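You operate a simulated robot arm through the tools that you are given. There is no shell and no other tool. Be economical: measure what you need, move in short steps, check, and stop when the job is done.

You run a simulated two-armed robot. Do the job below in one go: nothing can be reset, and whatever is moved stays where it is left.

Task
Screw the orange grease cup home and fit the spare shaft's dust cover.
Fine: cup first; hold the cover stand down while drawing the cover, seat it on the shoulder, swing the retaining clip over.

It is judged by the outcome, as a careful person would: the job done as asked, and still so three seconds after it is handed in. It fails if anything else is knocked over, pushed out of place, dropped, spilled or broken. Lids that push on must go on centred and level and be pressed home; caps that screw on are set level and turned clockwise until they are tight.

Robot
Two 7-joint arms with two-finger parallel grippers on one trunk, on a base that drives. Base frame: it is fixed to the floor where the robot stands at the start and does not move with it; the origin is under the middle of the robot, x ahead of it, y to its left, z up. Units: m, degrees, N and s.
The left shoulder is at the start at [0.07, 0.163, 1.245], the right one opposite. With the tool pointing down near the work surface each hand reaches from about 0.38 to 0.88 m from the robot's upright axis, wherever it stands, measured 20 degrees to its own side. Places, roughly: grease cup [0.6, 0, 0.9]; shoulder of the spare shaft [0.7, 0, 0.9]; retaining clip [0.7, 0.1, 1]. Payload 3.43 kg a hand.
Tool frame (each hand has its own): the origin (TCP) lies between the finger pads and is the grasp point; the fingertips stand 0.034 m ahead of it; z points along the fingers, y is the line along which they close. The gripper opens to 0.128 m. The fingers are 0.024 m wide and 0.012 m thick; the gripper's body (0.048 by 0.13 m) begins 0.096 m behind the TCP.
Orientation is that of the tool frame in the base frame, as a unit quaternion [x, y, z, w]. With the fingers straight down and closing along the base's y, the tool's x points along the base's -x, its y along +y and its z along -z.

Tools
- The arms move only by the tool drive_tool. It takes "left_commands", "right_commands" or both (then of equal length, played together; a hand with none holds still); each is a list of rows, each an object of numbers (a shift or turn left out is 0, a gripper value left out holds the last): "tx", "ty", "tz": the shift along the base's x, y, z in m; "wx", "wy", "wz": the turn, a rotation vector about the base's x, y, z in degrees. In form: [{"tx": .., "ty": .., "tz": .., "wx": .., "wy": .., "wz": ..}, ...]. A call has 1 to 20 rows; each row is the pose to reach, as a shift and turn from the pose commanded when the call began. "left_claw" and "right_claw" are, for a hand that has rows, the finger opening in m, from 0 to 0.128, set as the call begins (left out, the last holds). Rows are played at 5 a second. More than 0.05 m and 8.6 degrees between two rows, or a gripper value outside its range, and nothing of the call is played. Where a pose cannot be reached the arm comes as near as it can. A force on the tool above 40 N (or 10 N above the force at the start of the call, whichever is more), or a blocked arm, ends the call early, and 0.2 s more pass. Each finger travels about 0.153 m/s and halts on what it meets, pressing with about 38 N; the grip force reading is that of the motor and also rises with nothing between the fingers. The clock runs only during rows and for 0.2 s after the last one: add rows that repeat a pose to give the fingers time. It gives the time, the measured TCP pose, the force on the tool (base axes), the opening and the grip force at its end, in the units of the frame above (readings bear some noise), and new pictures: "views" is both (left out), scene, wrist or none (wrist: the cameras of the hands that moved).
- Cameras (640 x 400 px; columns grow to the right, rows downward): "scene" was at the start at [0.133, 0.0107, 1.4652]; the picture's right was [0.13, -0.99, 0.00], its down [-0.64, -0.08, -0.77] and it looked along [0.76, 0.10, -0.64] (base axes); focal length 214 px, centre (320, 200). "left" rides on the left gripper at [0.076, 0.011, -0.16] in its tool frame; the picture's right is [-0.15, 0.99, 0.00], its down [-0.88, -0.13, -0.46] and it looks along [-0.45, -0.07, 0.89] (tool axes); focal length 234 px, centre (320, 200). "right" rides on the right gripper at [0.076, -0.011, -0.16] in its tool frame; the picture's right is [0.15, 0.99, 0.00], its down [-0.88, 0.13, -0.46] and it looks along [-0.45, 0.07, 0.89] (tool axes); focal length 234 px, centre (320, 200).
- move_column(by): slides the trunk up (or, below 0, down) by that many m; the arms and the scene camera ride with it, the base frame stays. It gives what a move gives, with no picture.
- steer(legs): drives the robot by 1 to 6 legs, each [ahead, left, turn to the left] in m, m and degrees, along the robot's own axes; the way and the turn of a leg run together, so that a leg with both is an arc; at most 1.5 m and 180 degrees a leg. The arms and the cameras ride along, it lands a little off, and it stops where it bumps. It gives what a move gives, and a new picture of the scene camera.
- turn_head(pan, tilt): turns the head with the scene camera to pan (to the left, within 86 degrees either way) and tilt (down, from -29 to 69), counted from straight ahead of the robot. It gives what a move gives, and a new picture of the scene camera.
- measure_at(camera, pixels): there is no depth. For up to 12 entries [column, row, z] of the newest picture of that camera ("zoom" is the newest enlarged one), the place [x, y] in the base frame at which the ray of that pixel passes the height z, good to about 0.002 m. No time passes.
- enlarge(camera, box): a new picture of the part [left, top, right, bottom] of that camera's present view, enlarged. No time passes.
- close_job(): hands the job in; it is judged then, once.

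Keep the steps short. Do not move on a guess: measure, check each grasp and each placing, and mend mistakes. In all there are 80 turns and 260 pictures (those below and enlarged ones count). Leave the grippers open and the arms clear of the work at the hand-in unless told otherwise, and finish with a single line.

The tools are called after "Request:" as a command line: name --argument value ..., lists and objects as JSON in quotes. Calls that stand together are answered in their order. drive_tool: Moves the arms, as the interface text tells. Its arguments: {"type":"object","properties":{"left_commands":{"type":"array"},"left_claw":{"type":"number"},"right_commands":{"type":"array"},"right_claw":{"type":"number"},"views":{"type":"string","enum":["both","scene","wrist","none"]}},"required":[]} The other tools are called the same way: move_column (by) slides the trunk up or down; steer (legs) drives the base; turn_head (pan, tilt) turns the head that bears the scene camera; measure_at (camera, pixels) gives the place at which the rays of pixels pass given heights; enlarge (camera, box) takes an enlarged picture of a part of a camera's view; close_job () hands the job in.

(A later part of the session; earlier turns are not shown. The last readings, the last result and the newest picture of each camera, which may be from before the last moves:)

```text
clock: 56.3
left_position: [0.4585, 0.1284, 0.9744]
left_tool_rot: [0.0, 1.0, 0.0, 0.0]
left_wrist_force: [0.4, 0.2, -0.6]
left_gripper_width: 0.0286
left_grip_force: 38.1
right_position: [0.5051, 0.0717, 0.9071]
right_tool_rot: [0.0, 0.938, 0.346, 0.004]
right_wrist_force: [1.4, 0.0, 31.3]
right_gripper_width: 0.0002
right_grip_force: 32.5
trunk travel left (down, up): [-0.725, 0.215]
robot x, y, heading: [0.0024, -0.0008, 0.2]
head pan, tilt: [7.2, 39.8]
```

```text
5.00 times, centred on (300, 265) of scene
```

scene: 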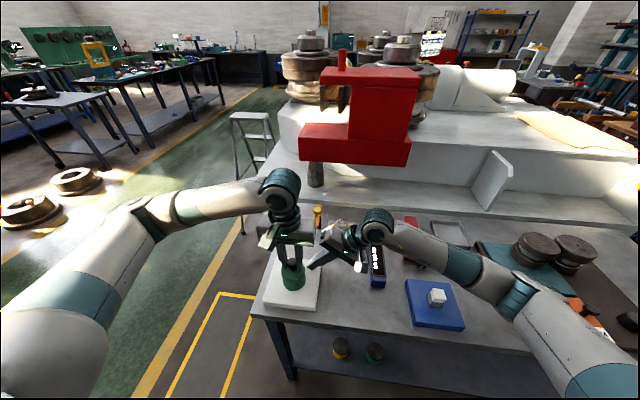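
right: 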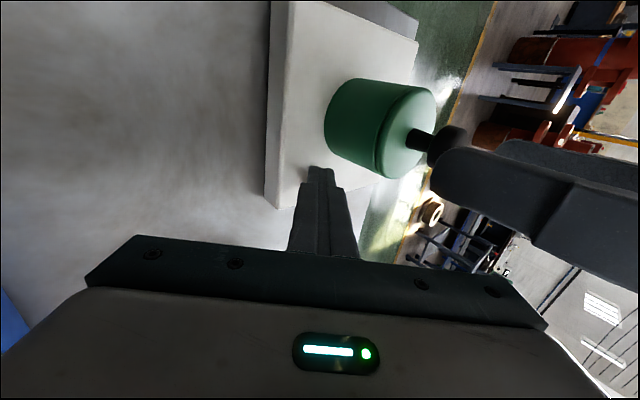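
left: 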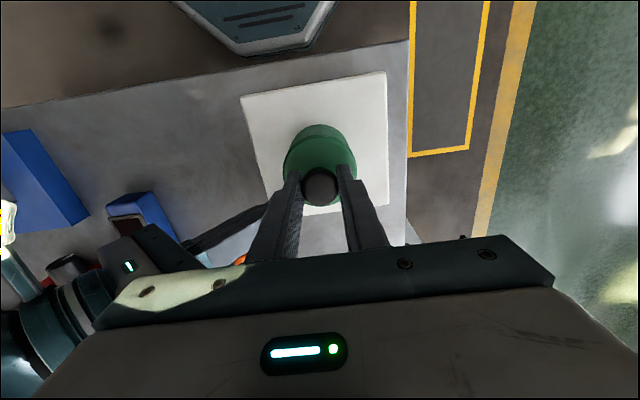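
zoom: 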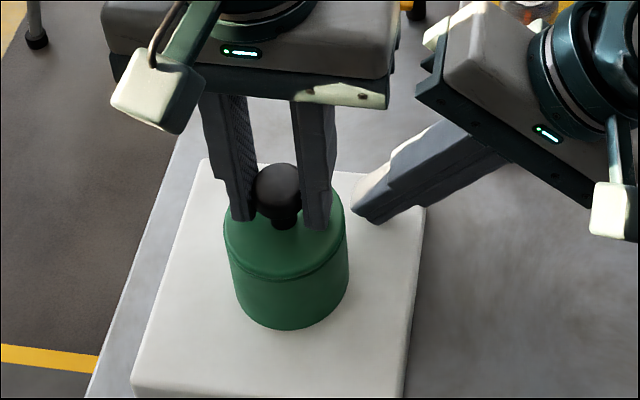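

Knob gripped (0.0286, 38 N), right hand holding with 31 N. I draw upward slowly.

Request:
drive_tool --left_commands '[{"tz": 0.001}, {"tz": 0.002}, {"tz": 0.003}, {"tz": 0.004}, {"tz": 0.005}, {"tz": 0.006}, {"tz": 0.008}, {"tz": 0.01}, {"tz": 0.013}, {"tz": 0.016}, {"tz": 0.016}]' --views "both"

Request:
enlarge --camera "scene" --box '[255, 225, 345, 305]'

```text
clock: 58.7
left_position: [0.4585, 0.1283, 0.9897]
left_tool_rot: [0.0, 1.0, 0.0, 0.001]
left_wrist_force: [0.2, -0.1, -0.8]
left_gripper_width: 0.0288
left_grip_force: 38.7
right_position: [0.5053, 0.072, 0.9077]
right_tool_rot: [-0.001, 0.938, 0.346, 0.004]
right_wrist_force: [0.9, -0.6, 31.0]
right_gripper_width: 0.0001
right_grip_force: 33.1
trunk travel left (down, up): [-0.725, 0.215]
robot x, y, heading: [-0.0016, 0.0008, -0.2]
head pan, tilt: [7.2, 39.8]
```

scene: 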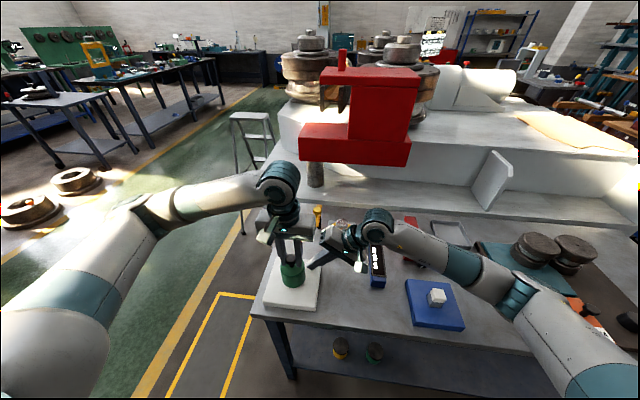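
left: 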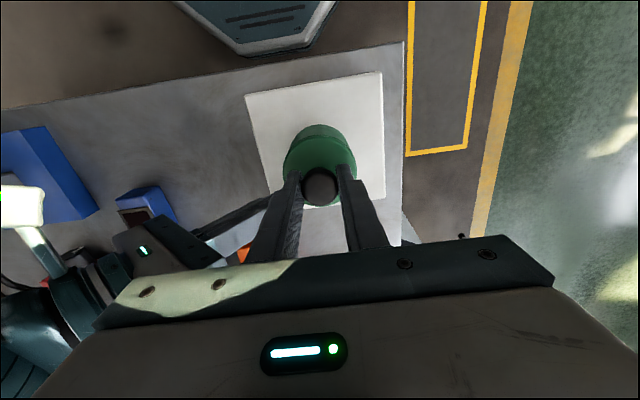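

```text
5.00 times, centred on (300, 265) of scene
```

zoom: 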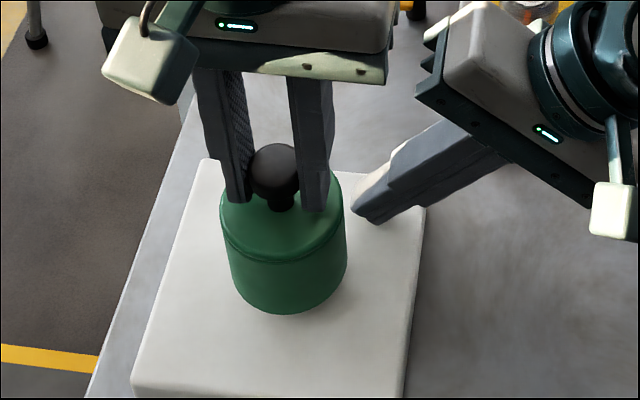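

The cover rises with the hand; the stand stays put. I lift straight up a further 12 cm.

Request:
drive_tool --left_commands '[{"tz": 0.01}, {"tz": 0.025}, {"tz": 0.045}, {"tz": 0.07}, {"tz": 0.1}, {"tz": 0.13}, {"tz": 0.13}]' --views "both"

Request:
enlarge --camera "scene" --box '[245, 185, 365, 315]'

Request:
enlarge --camera "right" --box '[240, 0, 500, 200]'

```text
clock: 60.3
left_position: [0.4568, 0.1265, 1.1216]
left_tool_rot: [-0.001, 1.0, 0.0, 0.001]
left_wrist_force: [0.2, -0.2, -0.5]
left_gripper_width: 0.029
left_grip_force: 38.3
right_position: [0.5061, 0.0708, 0.9081]
right_tool_rot: [-0.001, 0.938, 0.346, 0.003]
right_wrist_force: [0.6, 0.4, 31.0]
right_gripper_width: 0.0001
right_grip_force: 32.6
trunk travel left (down, up): [-0.725, 0.215]
robot x, y, heading: [0.0003, -0.0007, 0.1]
head pan, tilt: [7.2, 39.8]
```

scene: 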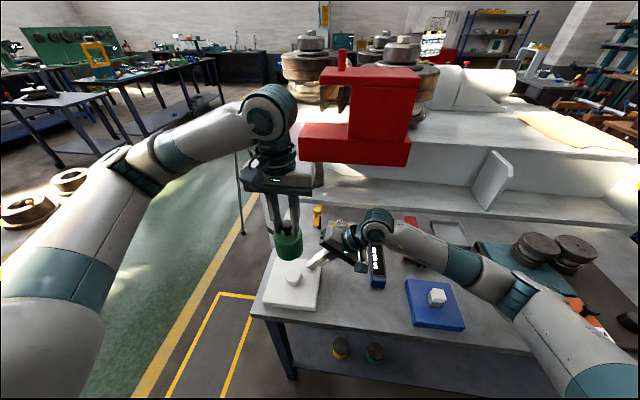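
left: 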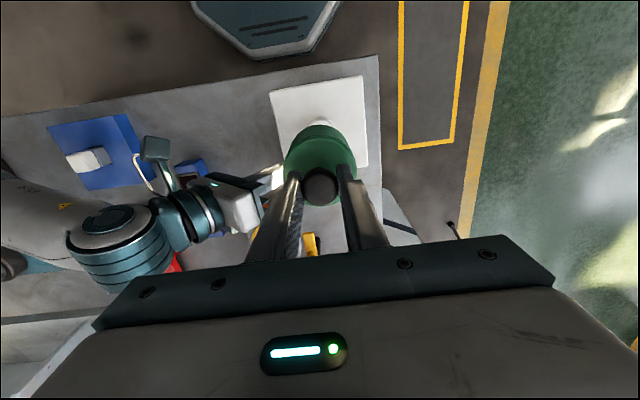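

```text
3.08 times, centred on (305, 250) of scene
```

zoom: 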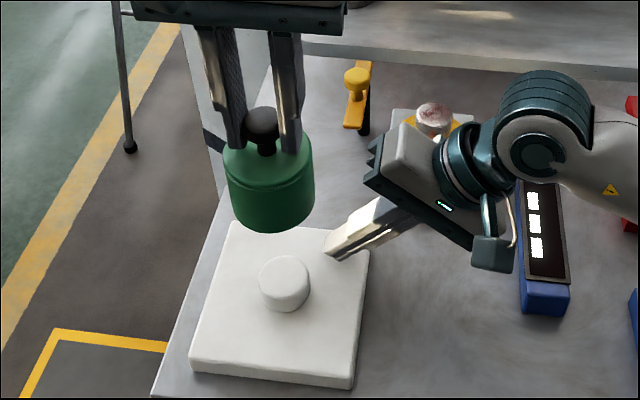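

```text
2.00 times, centred on (370, 100) of right
```

zoom: 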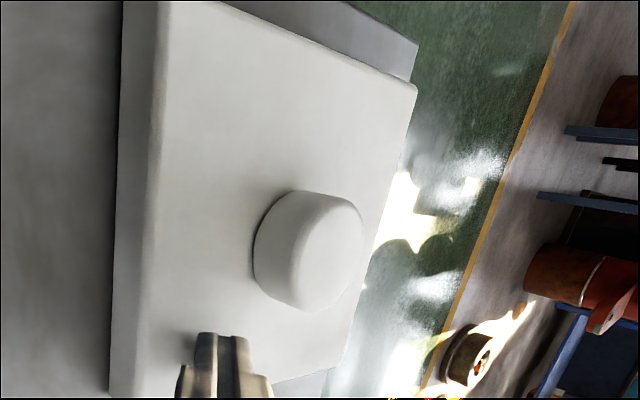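

The cover is off, level in the grip, and the stand unmoved. I retreat the right hand and use its camera to fix the shaft's position.

Request:
drive_tool --right_commands '[{"ty": -0.006, "tz": 0.01}, {"ty": -0.025, "tz": 0.035}, {"ty": -0.05, "tz": 0.065}, {"ty": -0.08, "tz": 0.1, "wx": -7}, {"ty": -0.11, "tz": 0.135, "wx": -14}, {"tx": 0.015, "ty": -0.14, "tz": 0.165, "wx": -21}, {"tx": 0.03, "ty": -0.17, "tz": 0.195, "wx": -28}, {"tx": 0.05, "ty": -0.2, "tz": 0.22, "wx": -35}, {"tx": 0.07, "ty": -0.22, "tz": 0.24, "wx": -40}, {"tx": 0.075, "ty": -0.22, "tz": 0.24, "wx": -40.6}, {"tx": 0.075, "ty": -0.22, "tz": 0.24, "wx": -40.6}]' --views "both"

Request:
enlarge --camera "scene" --box '[310, 200, 370, 260]'

```text
clock: 62.7
left_position: [0.4595, 0.1285, 1.1206]
left_tool_rot: [0.0, 1.0, 0.001, 0.0]
left_wrist_force: [0.3, -0.5, -1.3]
left_gripper_width: 0.0288
left_grip_force: 38.2
right_position: [0.583, -0.1484, 1.1454]
right_tool_rot: [-0.001, 1.0, -0.001, 0.002]
right_wrist_force: [0.3, 0.1, 0.4]
right_gripper_width: 0.0
right_grip_force: 32.7
trunk travel left (down, up): [-0.725, 0.215]
robot x, y, heading: [-0.0018, -0.0033, 0.2]
head pan, tilt: [7.2, 39.8]
```

scene: 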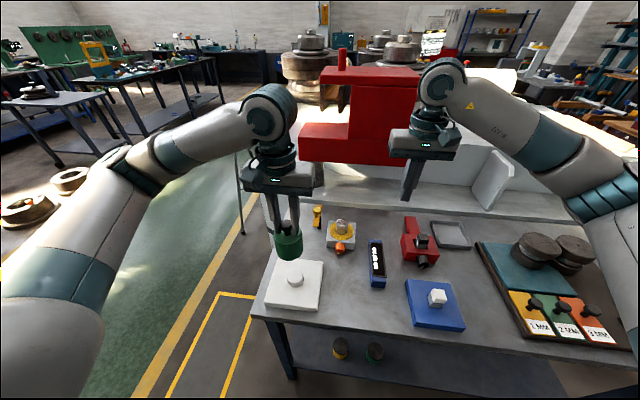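
right: 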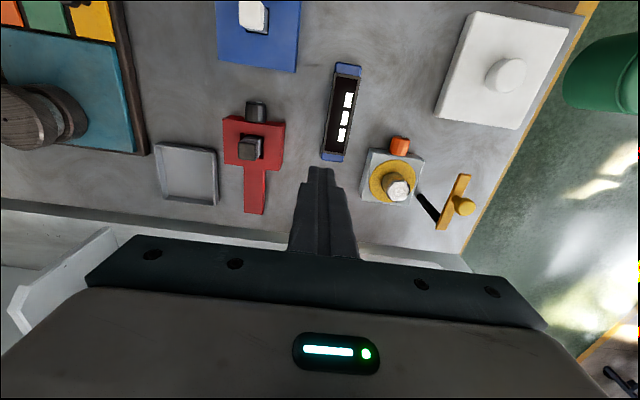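

```text
6.67 times, centred on (340, 230) of scene
```

zoom: 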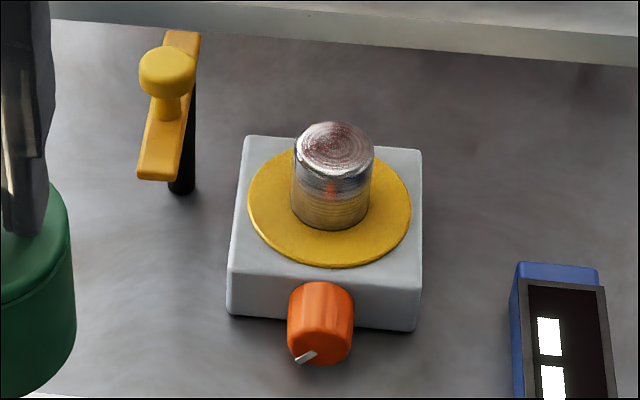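

Request:
enlarge --camera "right" --box '[350, 120, 490, 240]'

Request:
measure_at --camera "scene" --pixels '[[329.05, 230, 0.89], [353.8, 231, 0.89], [341.4, 230.9, 0.89], [342.5, 222.2, 0.93], [342.5, 222.2, 0.94], [341.5, 240.2, 0.89]]'

```text
3.33 times, centred on (420, 180) of right
```

zoom: 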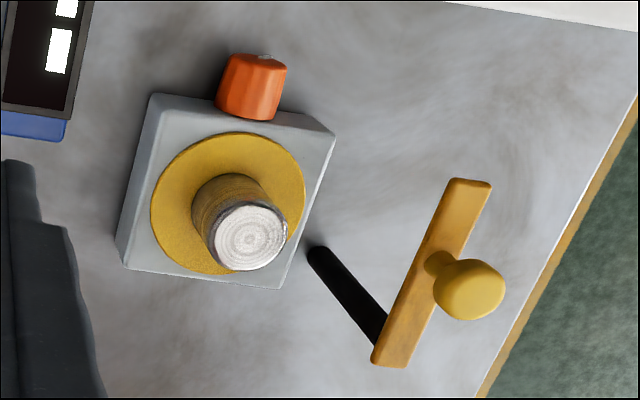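

```text
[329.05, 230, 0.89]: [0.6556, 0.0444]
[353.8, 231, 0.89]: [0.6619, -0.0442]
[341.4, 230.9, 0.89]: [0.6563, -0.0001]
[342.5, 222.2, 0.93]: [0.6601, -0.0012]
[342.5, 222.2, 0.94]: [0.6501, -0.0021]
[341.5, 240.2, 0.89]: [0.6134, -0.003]
```

Request:
measure_at --camera "right" --pixels '[[392.4, 180.9, 0.89], [398.7, 191.1, 0.93], [398.7, 191.1, 0.94], [398.7, 191.1, 0.95], [368.9, 180.5, 0.89], [415.8, 179, 0.89], [388.4, 193, 0.95], [410, 190, 0.95]]'

```text
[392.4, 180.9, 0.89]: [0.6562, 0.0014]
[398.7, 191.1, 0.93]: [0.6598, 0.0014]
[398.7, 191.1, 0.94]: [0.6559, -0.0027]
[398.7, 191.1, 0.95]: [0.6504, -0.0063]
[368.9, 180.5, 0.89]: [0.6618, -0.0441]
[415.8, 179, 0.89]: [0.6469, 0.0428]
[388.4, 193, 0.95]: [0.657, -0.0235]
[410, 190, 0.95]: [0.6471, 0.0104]
```

Shaft centre is ≈(0.6565, 0.000), top ≈0.935, shoulder ≈0.89. I check the cover's centre relative to the left TCP, and move the right hand further away.

Request:
enlarge --camera "left" --box '[260, 100, 380, 220]'

Request:
drive_tool --right_commands '[{"ty": -0.04}, {"ty": -0.08}, {"ty": -0.12, "tx": -0.01}, {"ty": -0.16, "tx": -0.03}, {"ty": -0.18, "tx": -0.05}, {"ty": -0.18, "tx": -0.05}]' --left_commands '[{"tz": 0.01}, {"tz": 0.02}, {"tz": 0.03}, {"tz": 0.035}, {"tz": 0.035}, {"tz": 0.035}]' --right_claw 0.1 --views "both"

```text
3.33 times, centred on (320, 160) of left
```

zoom: 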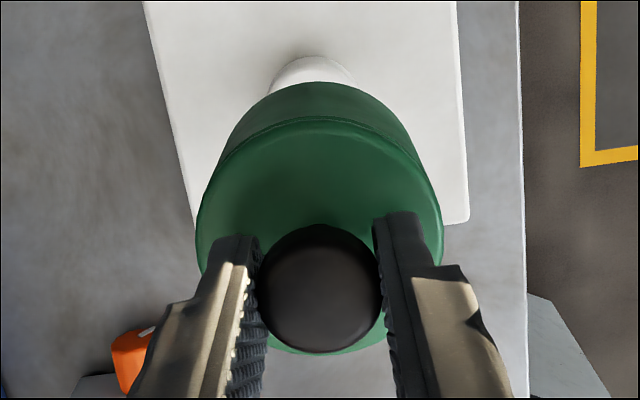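

```text
clock: 64.1
left_position: [0.4612, 0.127, 1.1531]
left_tool_rot: [-0.001, 1.0, -0.001, 0.0]
left_wrist_force: [-0.5, -0.5, -1.0]
left_gripper_width: 0.0289
left_grip_force: 38.0
right_position: [0.534, -0.3279, 1.1454]
right_tool_rot: [-0.001, 1.0, -0.002, 0.001]
right_wrist_force: [0.5, -0.8, 0.2]
right_gripper_width: 0.1001
right_grip_force: 0.0
trunk travel left (down, up): [-0.725, 0.215]
robot x, y, heading: [-0.001, -0.0014, 0.1]
head pan, tilt: [7.2, 39.8]
```

scene: 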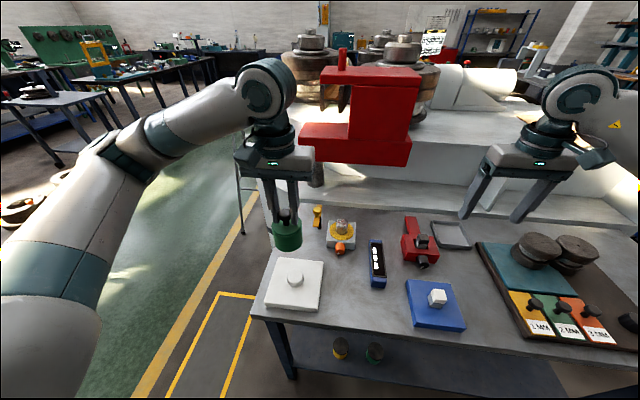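
right: 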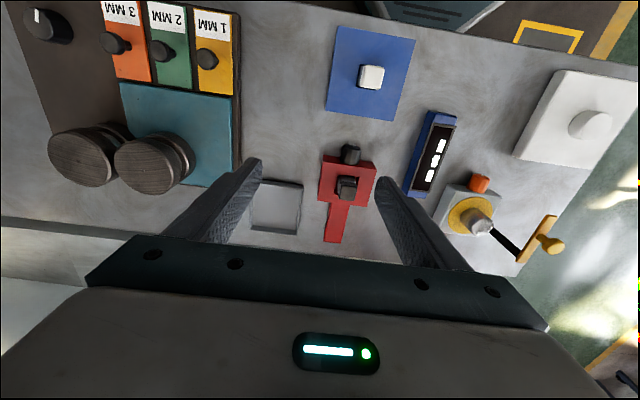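
left: 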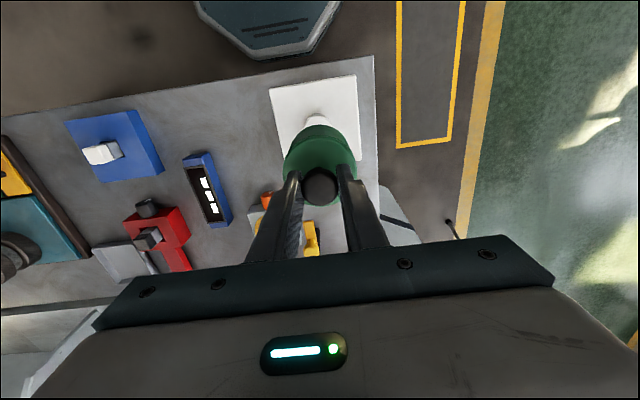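

Request:
measure_at --camera "left" --pixels '[[319.9, 170.8, 1.112], [319.7, 186.4, 1.144], [319.7, 186.4, 1.15], [282.8, 170, 1.112], [357, 168, 1.112], [319.9, 206, 1.112], [319.9, 135.5, 1.112]]'

```text
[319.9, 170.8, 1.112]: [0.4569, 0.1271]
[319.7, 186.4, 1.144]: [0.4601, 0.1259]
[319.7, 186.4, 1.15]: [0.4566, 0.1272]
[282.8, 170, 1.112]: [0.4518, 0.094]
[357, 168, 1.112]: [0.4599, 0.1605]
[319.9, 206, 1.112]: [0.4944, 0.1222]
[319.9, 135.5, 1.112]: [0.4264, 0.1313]
```

Cover is centred on the TCP within 1 mm. I carry it over the shaft at this height, staying above the clip.

Request:
drive_tool --left_commands '[{"tx": 0.03, "ty": -0.02}, {"tx": 0.065, "ty": -0.045}, {"tx": 0.1, "ty": -0.07}, {"tx": 0.135, "ty": -0.09}, {"tx": 0.17, "ty": -0.11}, {"tx": 0.1975, "ty": -0.1276}, {"tx": 0.1975, "ty": -0.1276}, {"tx": 0.1975, "ty": -0.1276}]' --views "both"

Request:
enlarge --camera "scene" --box '[290, 170, 390, 260]'

Request:
enlarge --camera "right" --box '[420, 140, 600, 280]'

```text
clock: 65.9
left_position: [0.6587, 0.0008, 1.1537]
left_tool_rot: [-0.001, 1.0, 0.0, 0.0]
left_wrist_force: [0.9, 0.5, -0.6]
left_gripper_width: 0.0286
left_grip_force: 37.8
right_position: [0.5329, -0.3297, 1.1453]
right_tool_rot: [-0.001, 1.0, -0.002, 0.002]
right_wrist_force: [0.0, 0.6, -0.1]
right_gripper_width: 0.0998
right_grip_force: 0.2
trunk travel left (down, up): [-0.725, 0.215]
robot x, y, heading: [-0.0019, 0.0028, -0.5]
head pan, tilt: [7.2, 39.8]
```

scene: 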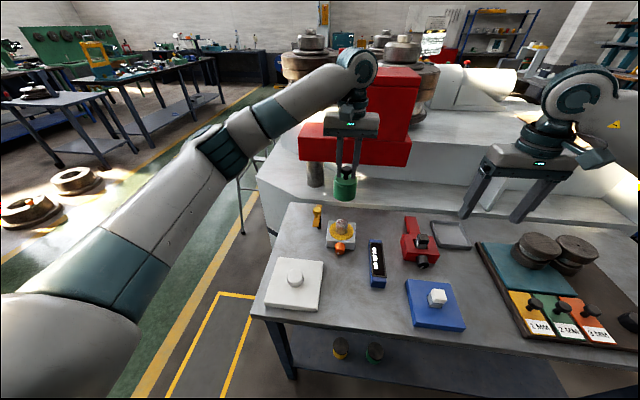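
left: 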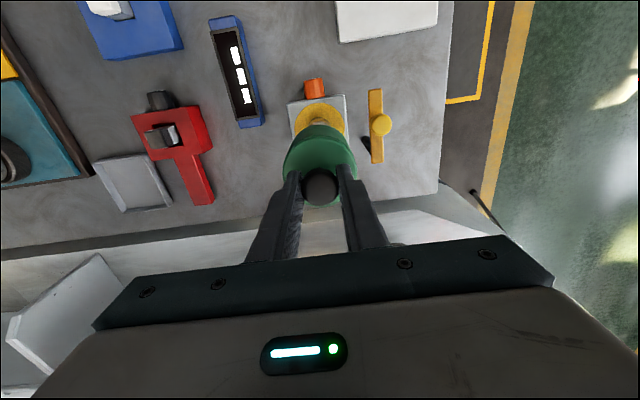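

```text
4.44 times, centred on (340, 215) of scene
```

zoom: 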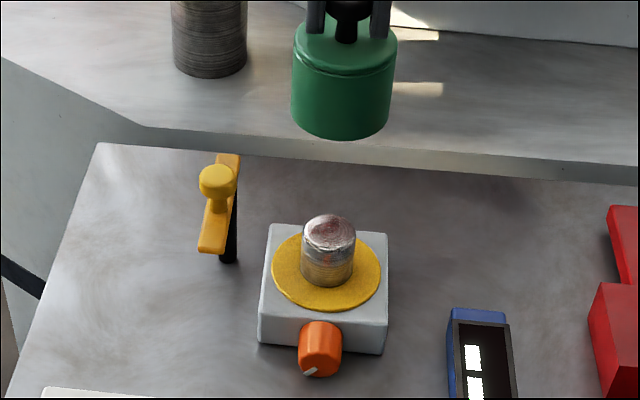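

```text
2.86 times, centred on (510, 210) of right
```

zoom: 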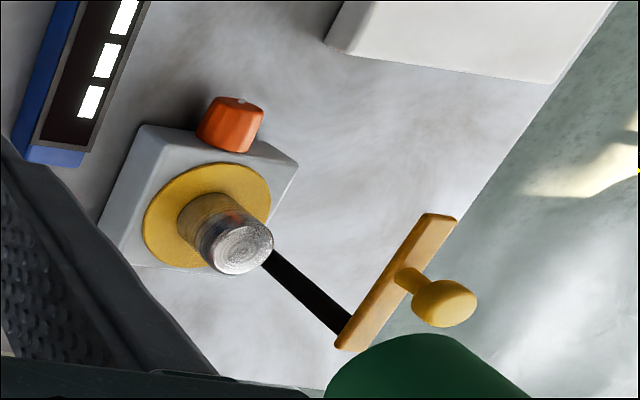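

Now over the shaft. I lower until the cover's bottom is ~1 cm above the shaft top and check alignment.

Request:
drive_tool --left_commands '[{"tz": -0.03}, {"tz": -0.06}, {"tz": -0.085}, {"tz": -0.1}, {"tz": -0.105}, {"tz": -0.105}]' --views "both"

Request:
enlarge --camera "scene" --box '[300, 190, 380, 260]'

Request:
enlarge --camera "right" --box '[420, 140, 600, 280]'

Request:
enlarge --camera "left" --box '[250, 70, 400, 210]'

```text
clock: 67.3
left_position: [0.6607, 0.0018, 1.0486]
left_tool_rot: [0.001, 1.0, 0.0, 0.0]
left_wrist_force: [0.1, 0.1, -0.8]
left_gripper_width: 0.0288
left_grip_force: 38.0
right_position: [0.533, -0.33, 1.1454]
right_tool_rot: [-0.001, 1.0, -0.002, 0.002]
right_wrist_force: [0.1, 0.5, 0.3]
right_gripper_width: 0.1
right_grip_force: 0.0
trunk travel left (down, up): [-0.725, 0.215]
robot x, y, heading: [-0.0031, 0.0002, 0.0]
head pan, tilt: [7.2, 39.8]
```

scene: 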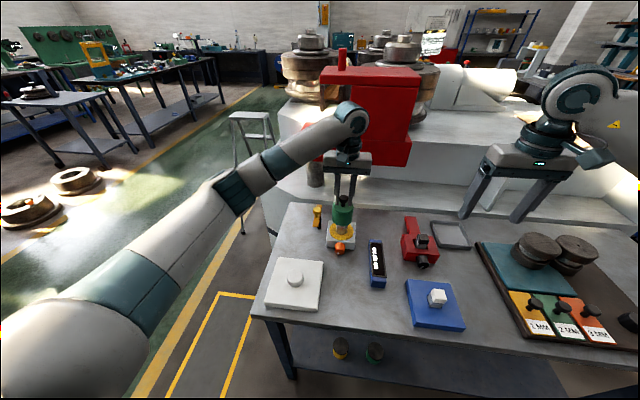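
left: 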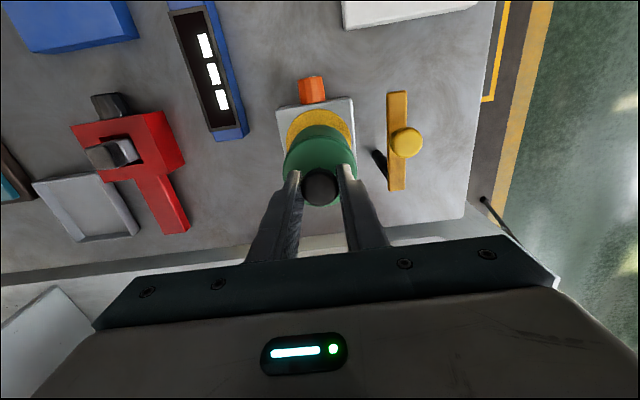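

```text
5.71 times, centred on (340, 225) of scene
```

zoom: 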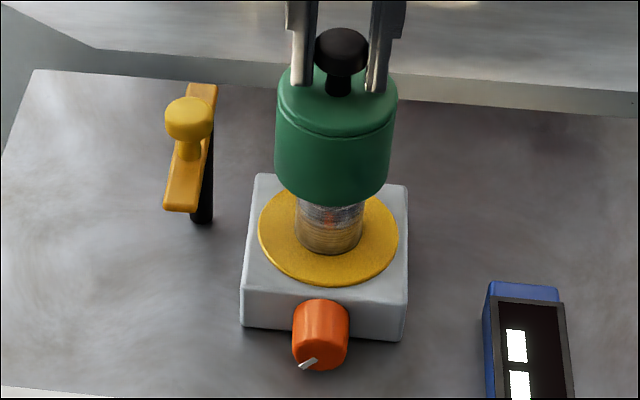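

```text
2.86 times, centred on (510, 210) of right
```

zoom: 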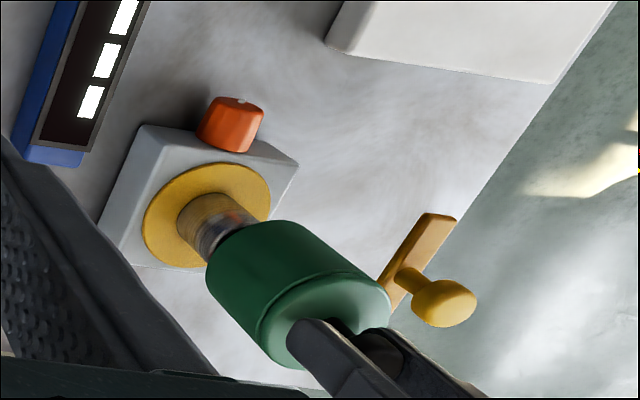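

```text
2.86 times, centred on (325, 140) of left
```

zoom: 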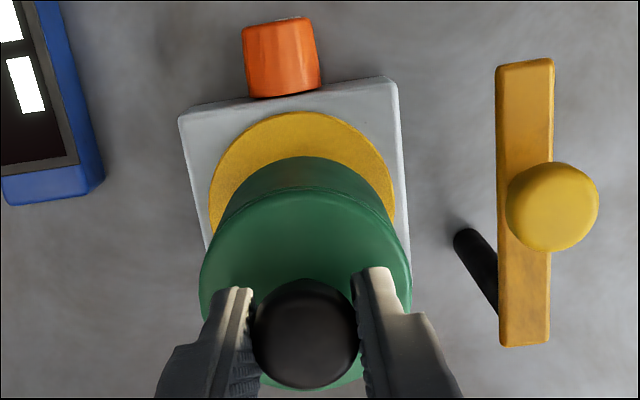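

I check the x alignment more closely with larger enlargements.

Request:
enlarge --camera "right" --box '[460, 190, 540, 260]'

Request:
enlarge --camera "scene" --box '[325, 205, 360, 245]'

```text
5.71 times, centred on (500, 225) of right
```

zoom: 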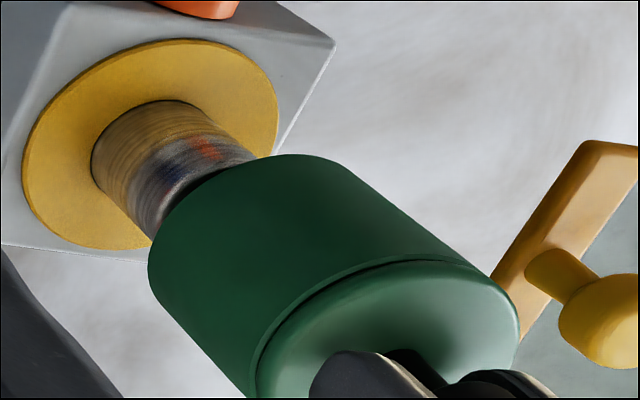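

```text
10.00 times, centred on (342, 225) of scene
```

zoom: 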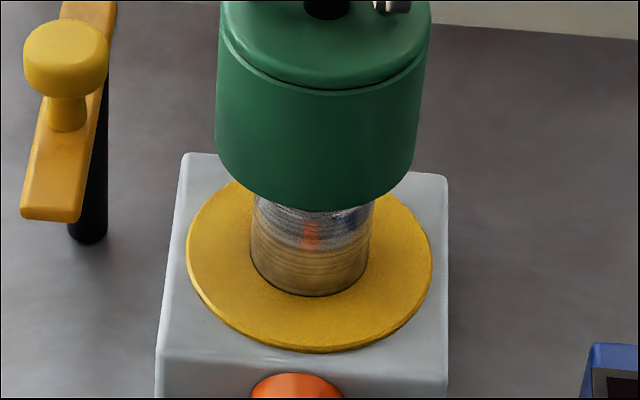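

Request:
measure_at --camera "scene" --pixels '[[341.2, 226.2, 0.944], [341.2, 226.2, 0.949], [341, 234.6, 0.892], [335.1, 231, 0.892], [346.8, 231, 0.892], [341.5, 240.2, 0.892], [331.7, 218, 0.944], [351.7, 218, 0.944]]'

```text
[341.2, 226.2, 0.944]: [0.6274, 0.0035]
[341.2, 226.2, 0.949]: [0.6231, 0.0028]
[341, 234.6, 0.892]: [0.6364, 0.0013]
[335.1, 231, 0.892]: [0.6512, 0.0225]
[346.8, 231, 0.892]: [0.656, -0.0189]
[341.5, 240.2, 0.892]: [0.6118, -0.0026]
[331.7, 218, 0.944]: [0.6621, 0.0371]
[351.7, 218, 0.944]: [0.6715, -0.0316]
```

Cover and shaft are aligned within about 1–2 mm. I lower slowly over the shaft and watch forces.

Request:
drive_tool --left_commands '[{"tz": -0.004}, {"tz": -0.008}, {"tz": -0.011}, {"tz": -0.014}, {"tz": -0.017}, {"tz": -0.02}, {"tz": -0.024}, {"tz": -0.028}, {"tz": -0.028}]' --views "scene"

Request:
enlarge --camera "scene" --box '[310, 195, 370, 250]'

```text
clock: 69.3
left_position: [0.6573, 0.0017, 1.0213]
left_tool_rot: [0.0, 1.0, 0.0, 0.0]
left_wrist_force: [0.0, -0.8, 0.0]
left_gripper_width: 0.0286
left_grip_force: 37.8
right_position: [0.533, -0.3289, 1.1446]
right_tool_rot: [-0.001, 1.0, -0.001, 0.002]
right_wrist_force: [-0.5, 0.3, -0.4]
right_gripper_width: 0.0998
right_grip_force: 0.2
trunk travel left (down, up): [-0.725, 0.215]
robot x, y, heading: [-0.0005, 0.0018, -0.1]
head pan, tilt: [7.2, 39.8]
```

scene: 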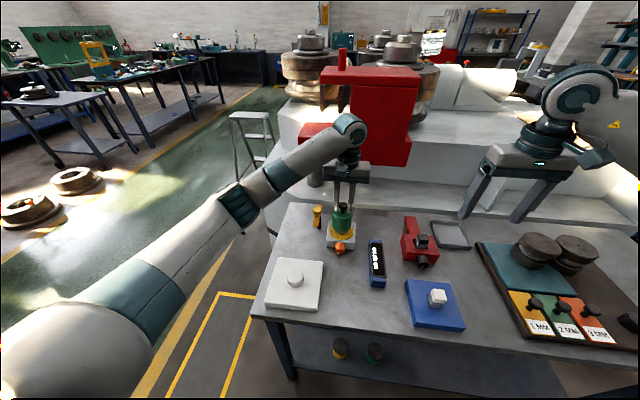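

```text
7.27 times, centred on (340, 222) of scene
```

zoom: 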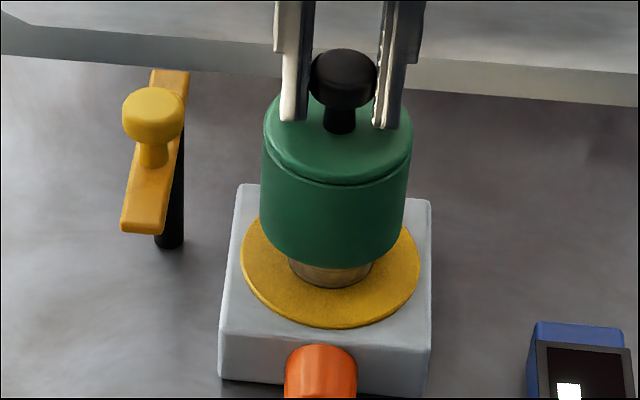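

It slides over the shaft with no contact force. I continue down until it meets the shoulder.

Request:
drive_tool --left_commands '[{"tz": -0.004}, {"tz": -0.008}, {"tz": -0.012}, {"tz": -0.016}, {"tz": -0.019}, {"tz": -0.021}, {"tz": -0.023}, {"tz": -0.024}, {"tz": -0.025}, {"tz": -0.026}, {"tz": -0.027}, {"tz": -0.028}, {"tz": -0.029}, {"tz": -0.03}, {"tz": -0.03}]' --views "scene"

Request:
enlarge --camera "scene" --box '[310, 195, 370, 250]'

Request:
enlarge --camera "right" --box '[460, 190, 560, 270]'

```text
clock: 72.5
left_position: [0.6577, -0.0006, 0.9915]
left_tool_rot: [0.0, 1.0, -0.001, 0.0]
left_wrist_force: [0.2, -0.1, -0.7]
left_gripper_width: 0.0284
left_grip_force: 38.6
right_position: [0.5335, -0.329, 1.1449]
right_tool_rot: [-0.001, 1.0, -0.002, 0.002]
right_wrist_force: [0.0, -0.5, 0.1]
right_gripper_width: 0.0998
right_grip_force: 0.0
trunk travel left (down, up): [-0.725, 0.215]
robot x, y, heading: [0.0014, -0.0015, -0.1]
head pan, tilt: [7.2, 39.8]
```

scene: 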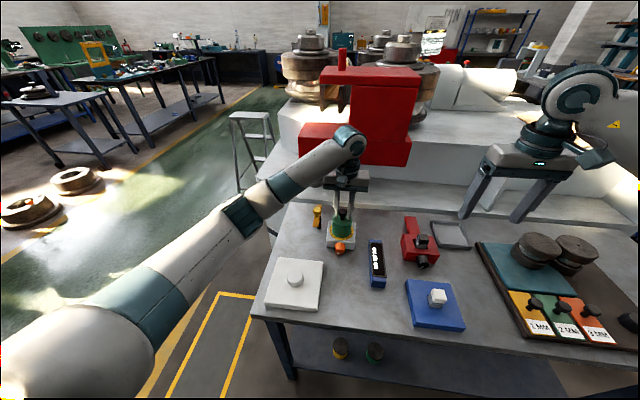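

```text
7.27 times, centred on (340, 222) of scene
```

zoom: 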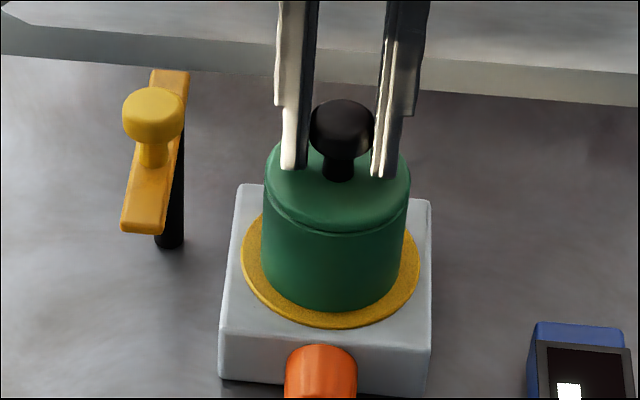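

```text
5.00 times, centred on (510, 230) of right
```

zoom: 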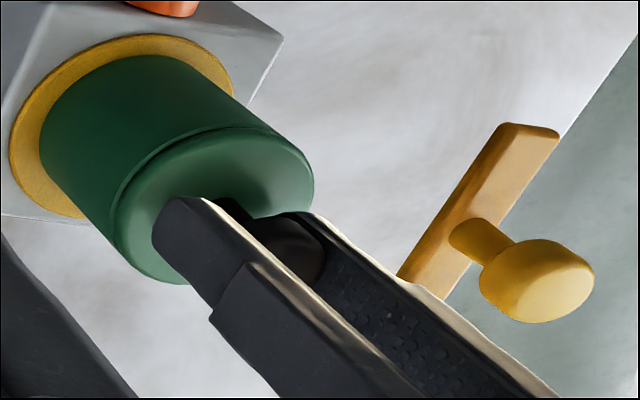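

Almost seated, still no force. I press on 1 mm at a time until force builds.

Request:
drive_tool --left_commands '[{"tz": -0.001}, {"tz": -0.002}, {"tz": -0.003}, {"tz": -0.004}, {"tz": -0.005}, {"tz": -0.006}, {"tz": -0.007}, {"tz": -0.008}]' --views "scene"

Request:
enlarge --camera "scene" --box '[310, 195, 370, 250]'

Request:
enlarge --camera "right" --box '[460, 190, 560, 270]'

```text
clock: 74.3
left_position: [0.6571, -0.0004, 0.9877]
left_tool_rot: [0.0, 1.0, -0.001, 0.004]
left_wrist_force: [10.7, -3.6, 33.8]
left_gripper_width: 0.029
left_grip_force: 38.1
right_position: [0.5318, -0.3283, 1.1466]
right_tool_rot: [-0.001, 1.0, -0.003, 0.002]
right_wrist_force: [-0.1, -0.6, -0.2]
right_gripper_width: 0.1
right_grip_force: 0.0
trunk travel left (down, up): [-0.725, 0.215]
robot x, y, heading: [0.0011, -0.0021, 0.1]
head pan, tilt: [7.2, 39.8]
```

scene: 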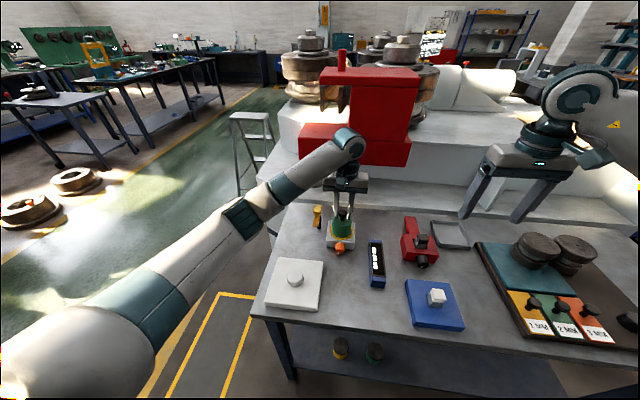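

```text
7.27 times, centred on (340, 222) of scene
```

zoom: 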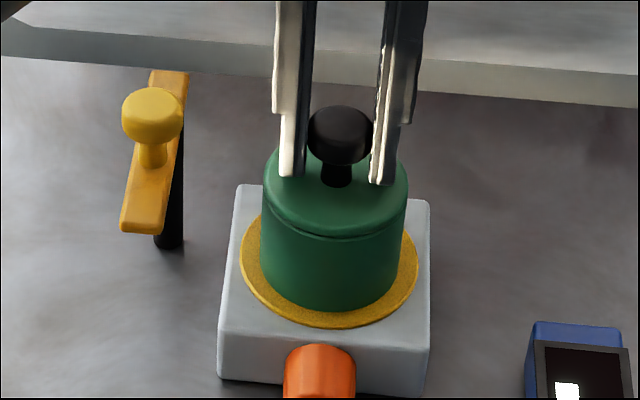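

```text
5.00 times, centred on (510, 230) of right
```

zoom: 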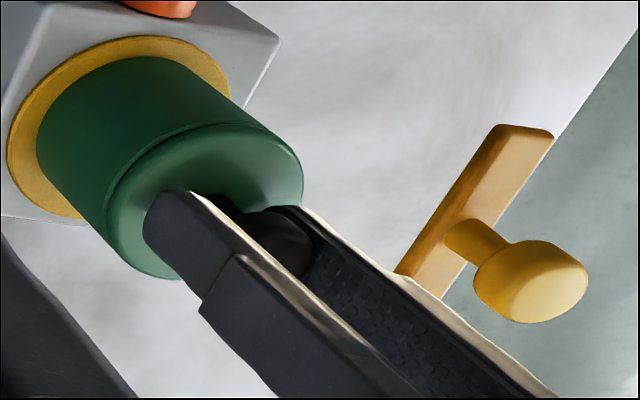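

33.8 N down at TCP z 0.9877: it has met the shoulder. I release, rise, and check whether it sits level and fully down.

Request:
drive_tool --left_commands '[{"tz": 0.004}, {"tz": 0.004}, {"tz": 0.004}, {"tz": 0.02}, {"tz": 0.045}, {"tz": 0.08}, {"tz": 0.1}, {"tz": 0.1}]' --left_claw 0.06 --views "both"

Request:
enlarge --camera "scene" --box '[310, 195, 370, 250]'

Request:
enlarge --camera "right" --box '[440, 160, 580, 270]'

Request:
enlarge --camera "left" --box '[250, 70, 430, 220]'

```text
clock: 76.1
left_position: [0.6584, 0.0014, 1.0827]
left_tool_rot: [-0.001, 1.0, -0.001, 0.0]
left_wrist_force: [-0.3, 0.4, 0.8]
left_gripper_width: 0.0598
left_grip_force: 0.1
right_position: [0.5339, -0.33, 1.1446]
right_tool_rot: [-0.001, 1.0, -0.002, 0.002]
right_wrist_force: [-0.4, -0.5, -0.2]
right_gripper_width: 0.1001
right_grip_force: 0.1
trunk travel left (down, up): [-0.725, 0.215]
robot x, y, heading: [0.0001, -0.0027, -0.0]
head pan, tilt: [7.2, 39.8]
```

scene: 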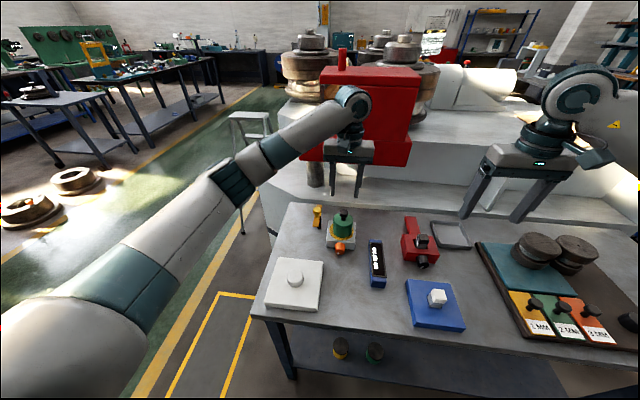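
left: 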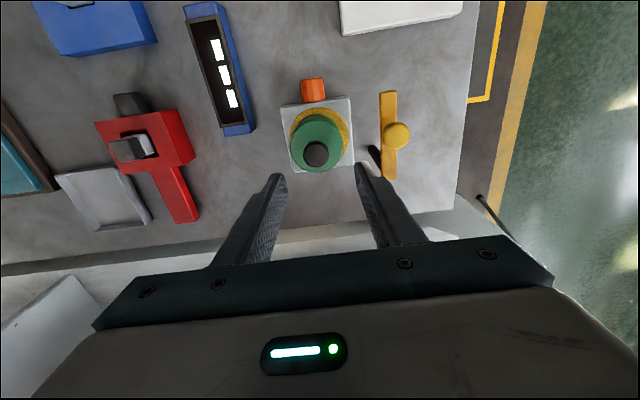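

```text
7.27 times, centred on (340, 222) of scene
```

zoom: 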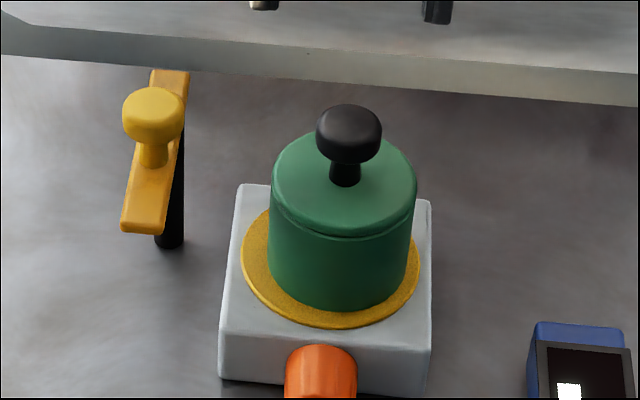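

```text
3.64 times, centred on (510, 215) of right
```

zoom: 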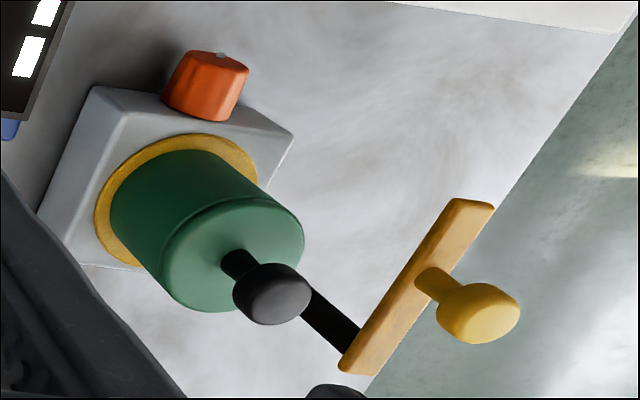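

```text
2.67 times, centred on (340, 145) of left
```

zoom: 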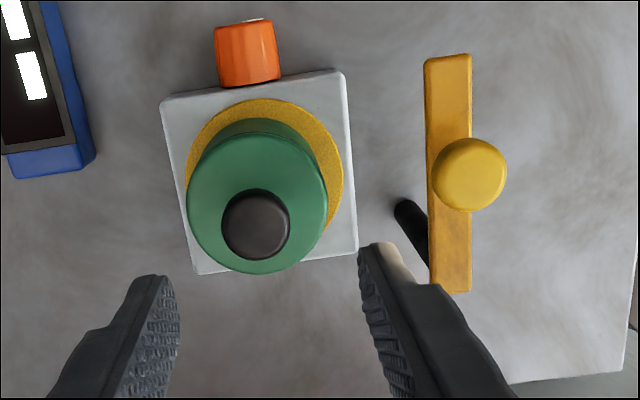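

After release the cover seems shifted slightly toward −y relative to the ring. I measure it closely.

Request:
enlarge --camera "scene" --box '[322, 205, 362, 245]'

Request:
enlarge --camera "right" --box '[455, 185, 535, 255]'

Request:
enlarge --camera "left" --box '[280, 90, 360, 180]'

```text
10.00 times, centred on (342, 225) of scene
```

zoom: 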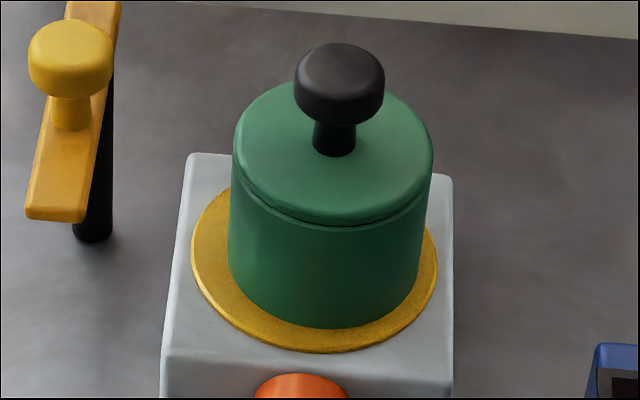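

```text
5.71 times, centred on (495, 220) of right
```

zoom: 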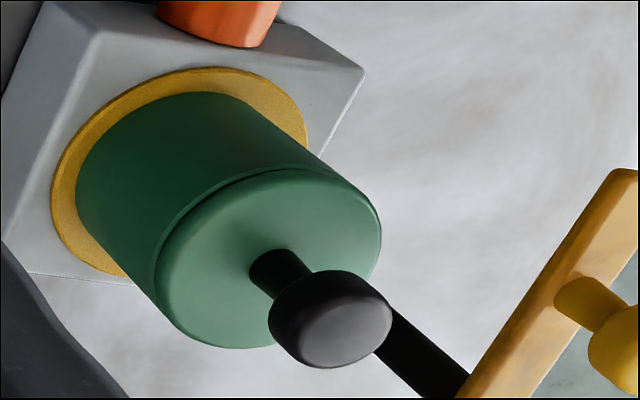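

```text
4.44 times, centred on (320, 135) of left
```

zoom: 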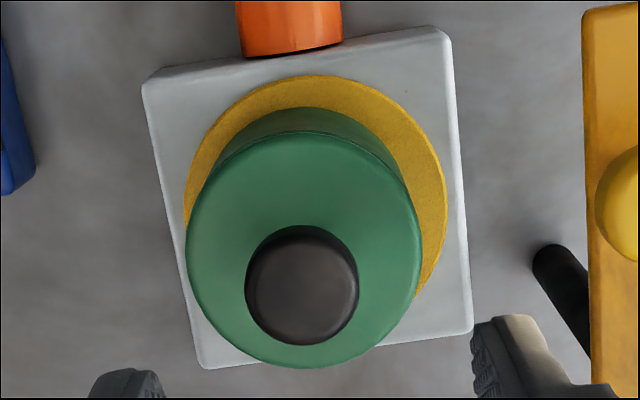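

Request:
measure_at --camera "left" --pixels '[[316.5, 146.3, 0.948], [290, 146, 0.948], [343, 144, 0.948], [316.4, 154, 0.985], [289.4, 137, 0.89], [348.6, 132, 0.89], [318, 107, 0.89]]'

Request:
measure_at --camera "scene" --pixels '[[332.9, 230, 0.89], [352.3, 230, 0.89], [341.6, 237.8, 0.89], [341.5, 240.3, 0.89], [329.2, 230, 0.89], [353.8, 230, 0.89], [343.3, 220.2, 0.95]]'

```text
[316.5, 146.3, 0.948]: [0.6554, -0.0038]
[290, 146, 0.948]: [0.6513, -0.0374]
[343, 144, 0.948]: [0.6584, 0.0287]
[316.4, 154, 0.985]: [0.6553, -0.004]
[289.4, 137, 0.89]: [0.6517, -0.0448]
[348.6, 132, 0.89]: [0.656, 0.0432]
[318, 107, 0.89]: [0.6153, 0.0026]
```

```text
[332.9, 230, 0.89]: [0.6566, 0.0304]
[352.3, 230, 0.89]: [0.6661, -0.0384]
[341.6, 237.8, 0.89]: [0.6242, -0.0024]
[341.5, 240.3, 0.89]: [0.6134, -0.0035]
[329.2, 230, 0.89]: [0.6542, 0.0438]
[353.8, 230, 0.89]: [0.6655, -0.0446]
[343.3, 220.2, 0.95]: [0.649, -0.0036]
```

The cover sits ≈3.5 mm toward −y of the ring centre (x is fine). I go back down over the knob, re-grip (this centres it on y≈0), and press again more carefully.

Request:
drive_tool --left_commands '[{"ty": -0.001, "tz": -0.04}, {"ty": -0.001, "tz": -0.07}, {"ty": -0.001, "tz": -0.085}, {"ty": -0.001, "tz": -0.09}, {"ty": -0.001, "tz": -0.09}]' --views "none"

Request:
drive_tool --left_commands '[{}, {}, {}, {}]' --left_claw 0.01 --views "scene"

Request:
enlarge --camera "scene" --box '[322, 205, 362, 245]'

```text
clock: 77.3
left_position: [0.6603, 0.0001, 0.9908]
left_tool_rot: [0.0, 1.0, 0.0, 0.0]
left_wrist_force: [-0.2, 0.0, 0.3]
left_gripper_width: 0.0597
left_grip_force: 0.1
right_position: [0.534, -0.3286, 1.1456]
right_tool_rot: [0.0, 1.0, -0.001, 0.002]
right_wrist_force: [-0.7, 0.9, -0.3]
right_gripper_width: 0.1002
right_grip_force: 0.1
trunk travel left (down, up): [-0.725, 0.215]
robot x, y, heading: [-0.0039, -0.0007, -0.2]
head pan, tilt: [7.2, 39.8]
```

```text
clock: 78.3
left_position: [0.6599, 0.0008, 0.9922]
left_tool_rot: [0.001, 1.0, 0.001, 0.0]
left_wrist_force: [0.9, 0.0, 0.4]
left_gripper_width: 0.0288
left_grip_force: 37.9
right_position: [0.533, -0.3286, 1.1452]
right_tool_rot: [-0.001, 1.0, -0.002, 0.002]
right_wrist_force: [0.5, -0.9, 0.4]
right_gripper_width: 0.0998
right_grip_force: 0.1
trunk travel left (down, up): [-0.725, 0.215]
robot x, y, heading: [0.0046, -0.0008, -0.2]
head pan, tilt: [7.2, 39.8]
```

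scene: 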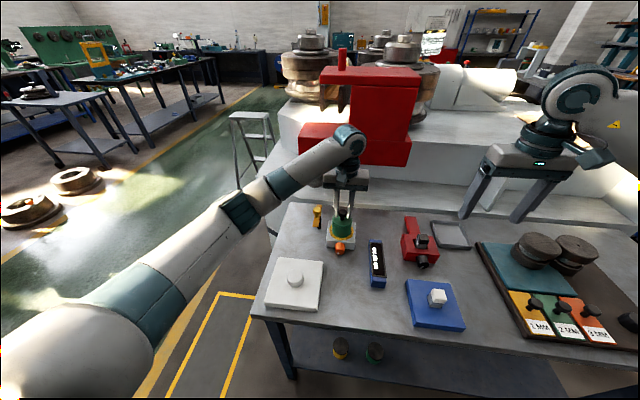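

```text
10.00 times, centred on (342, 225) of scene
```

zoom: 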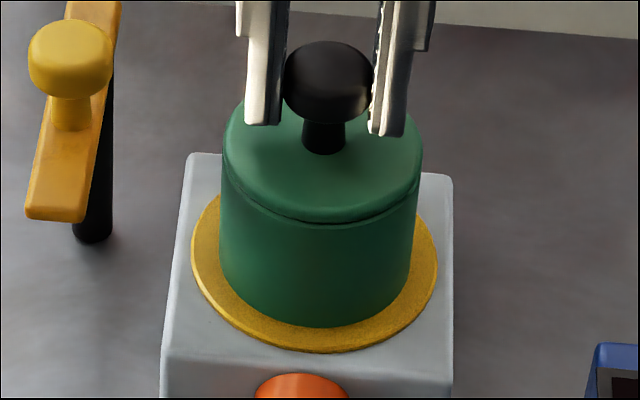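

Gripping recentred it in y; in x it is about 2 mm too far. I shift −2 mm in x, press down to near 38 N, and then relax before releasing.

Request:
drive_tool --left_commands '[{"tx": -0.001, "tz": 0.001}, {"tx": -0.002, "tz": 0.001}, {"tx": -0.002}, {"tx": -0.002, "tz": -0.001}, {"tx": -0.002, "tz": -0.002}, {"tx": -0.002, "tz": -0.003}, {"tx": -0.002, "tz": -0.004}, {"tx": -0.002, "tz": -0.005}, {"tx": -0.002, "tz": -0.006}, {"tx": -0.002, "tz": -0.007}, {"tx": -0.002, "tz": -0.008}, {"tx": -0.002, "tz": -0.009}]' --views "scene"

Request:
enlarge --camera "scene" --box '[322, 205, 362, 245]'

```text
clock: 80.9
left_position: [0.6541, -0.0014, 0.9873]
left_tool_rot: [-0.001, 1.0, -0.001, 0.003]
left_wrist_force: [9.5, 1.6, 34.8]
left_gripper_width: 0.0286
left_grip_force: 38.1
right_position: [0.5324, -0.3293, 1.1468]
right_tool_rot: [0.0, 1.0, -0.002, 0.003]
right_wrist_force: [-0.8, 0.1, 0.1]
right_gripper_width: 0.0999
right_grip_force: 0.0
trunk travel left (down, up): [-0.725, 0.215]
robot x, y, heading: [-0.0007, -0.0006, -0.1]
head pan, tilt: [7.2, 39.8]
```

scene: 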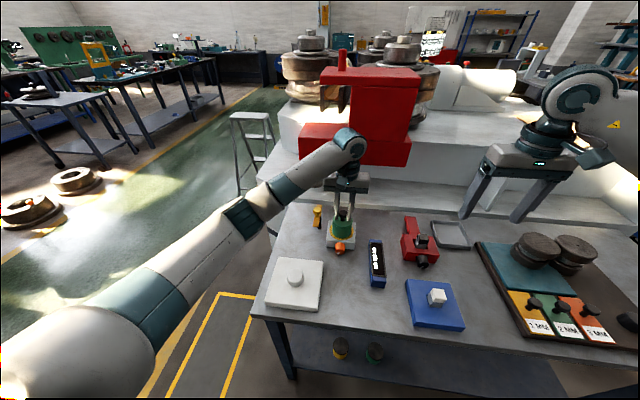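

```text
10.00 times, centred on (342, 225) of scene
```

zoom: 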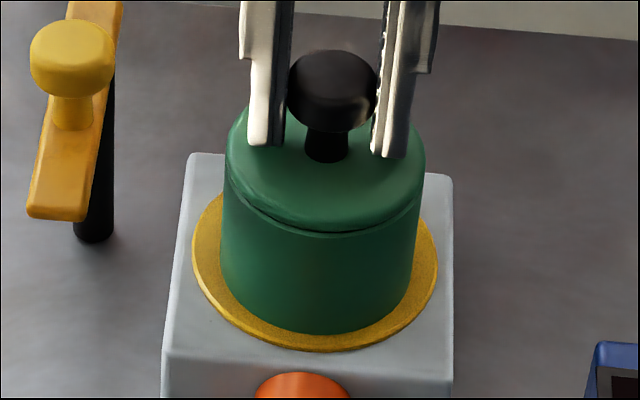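

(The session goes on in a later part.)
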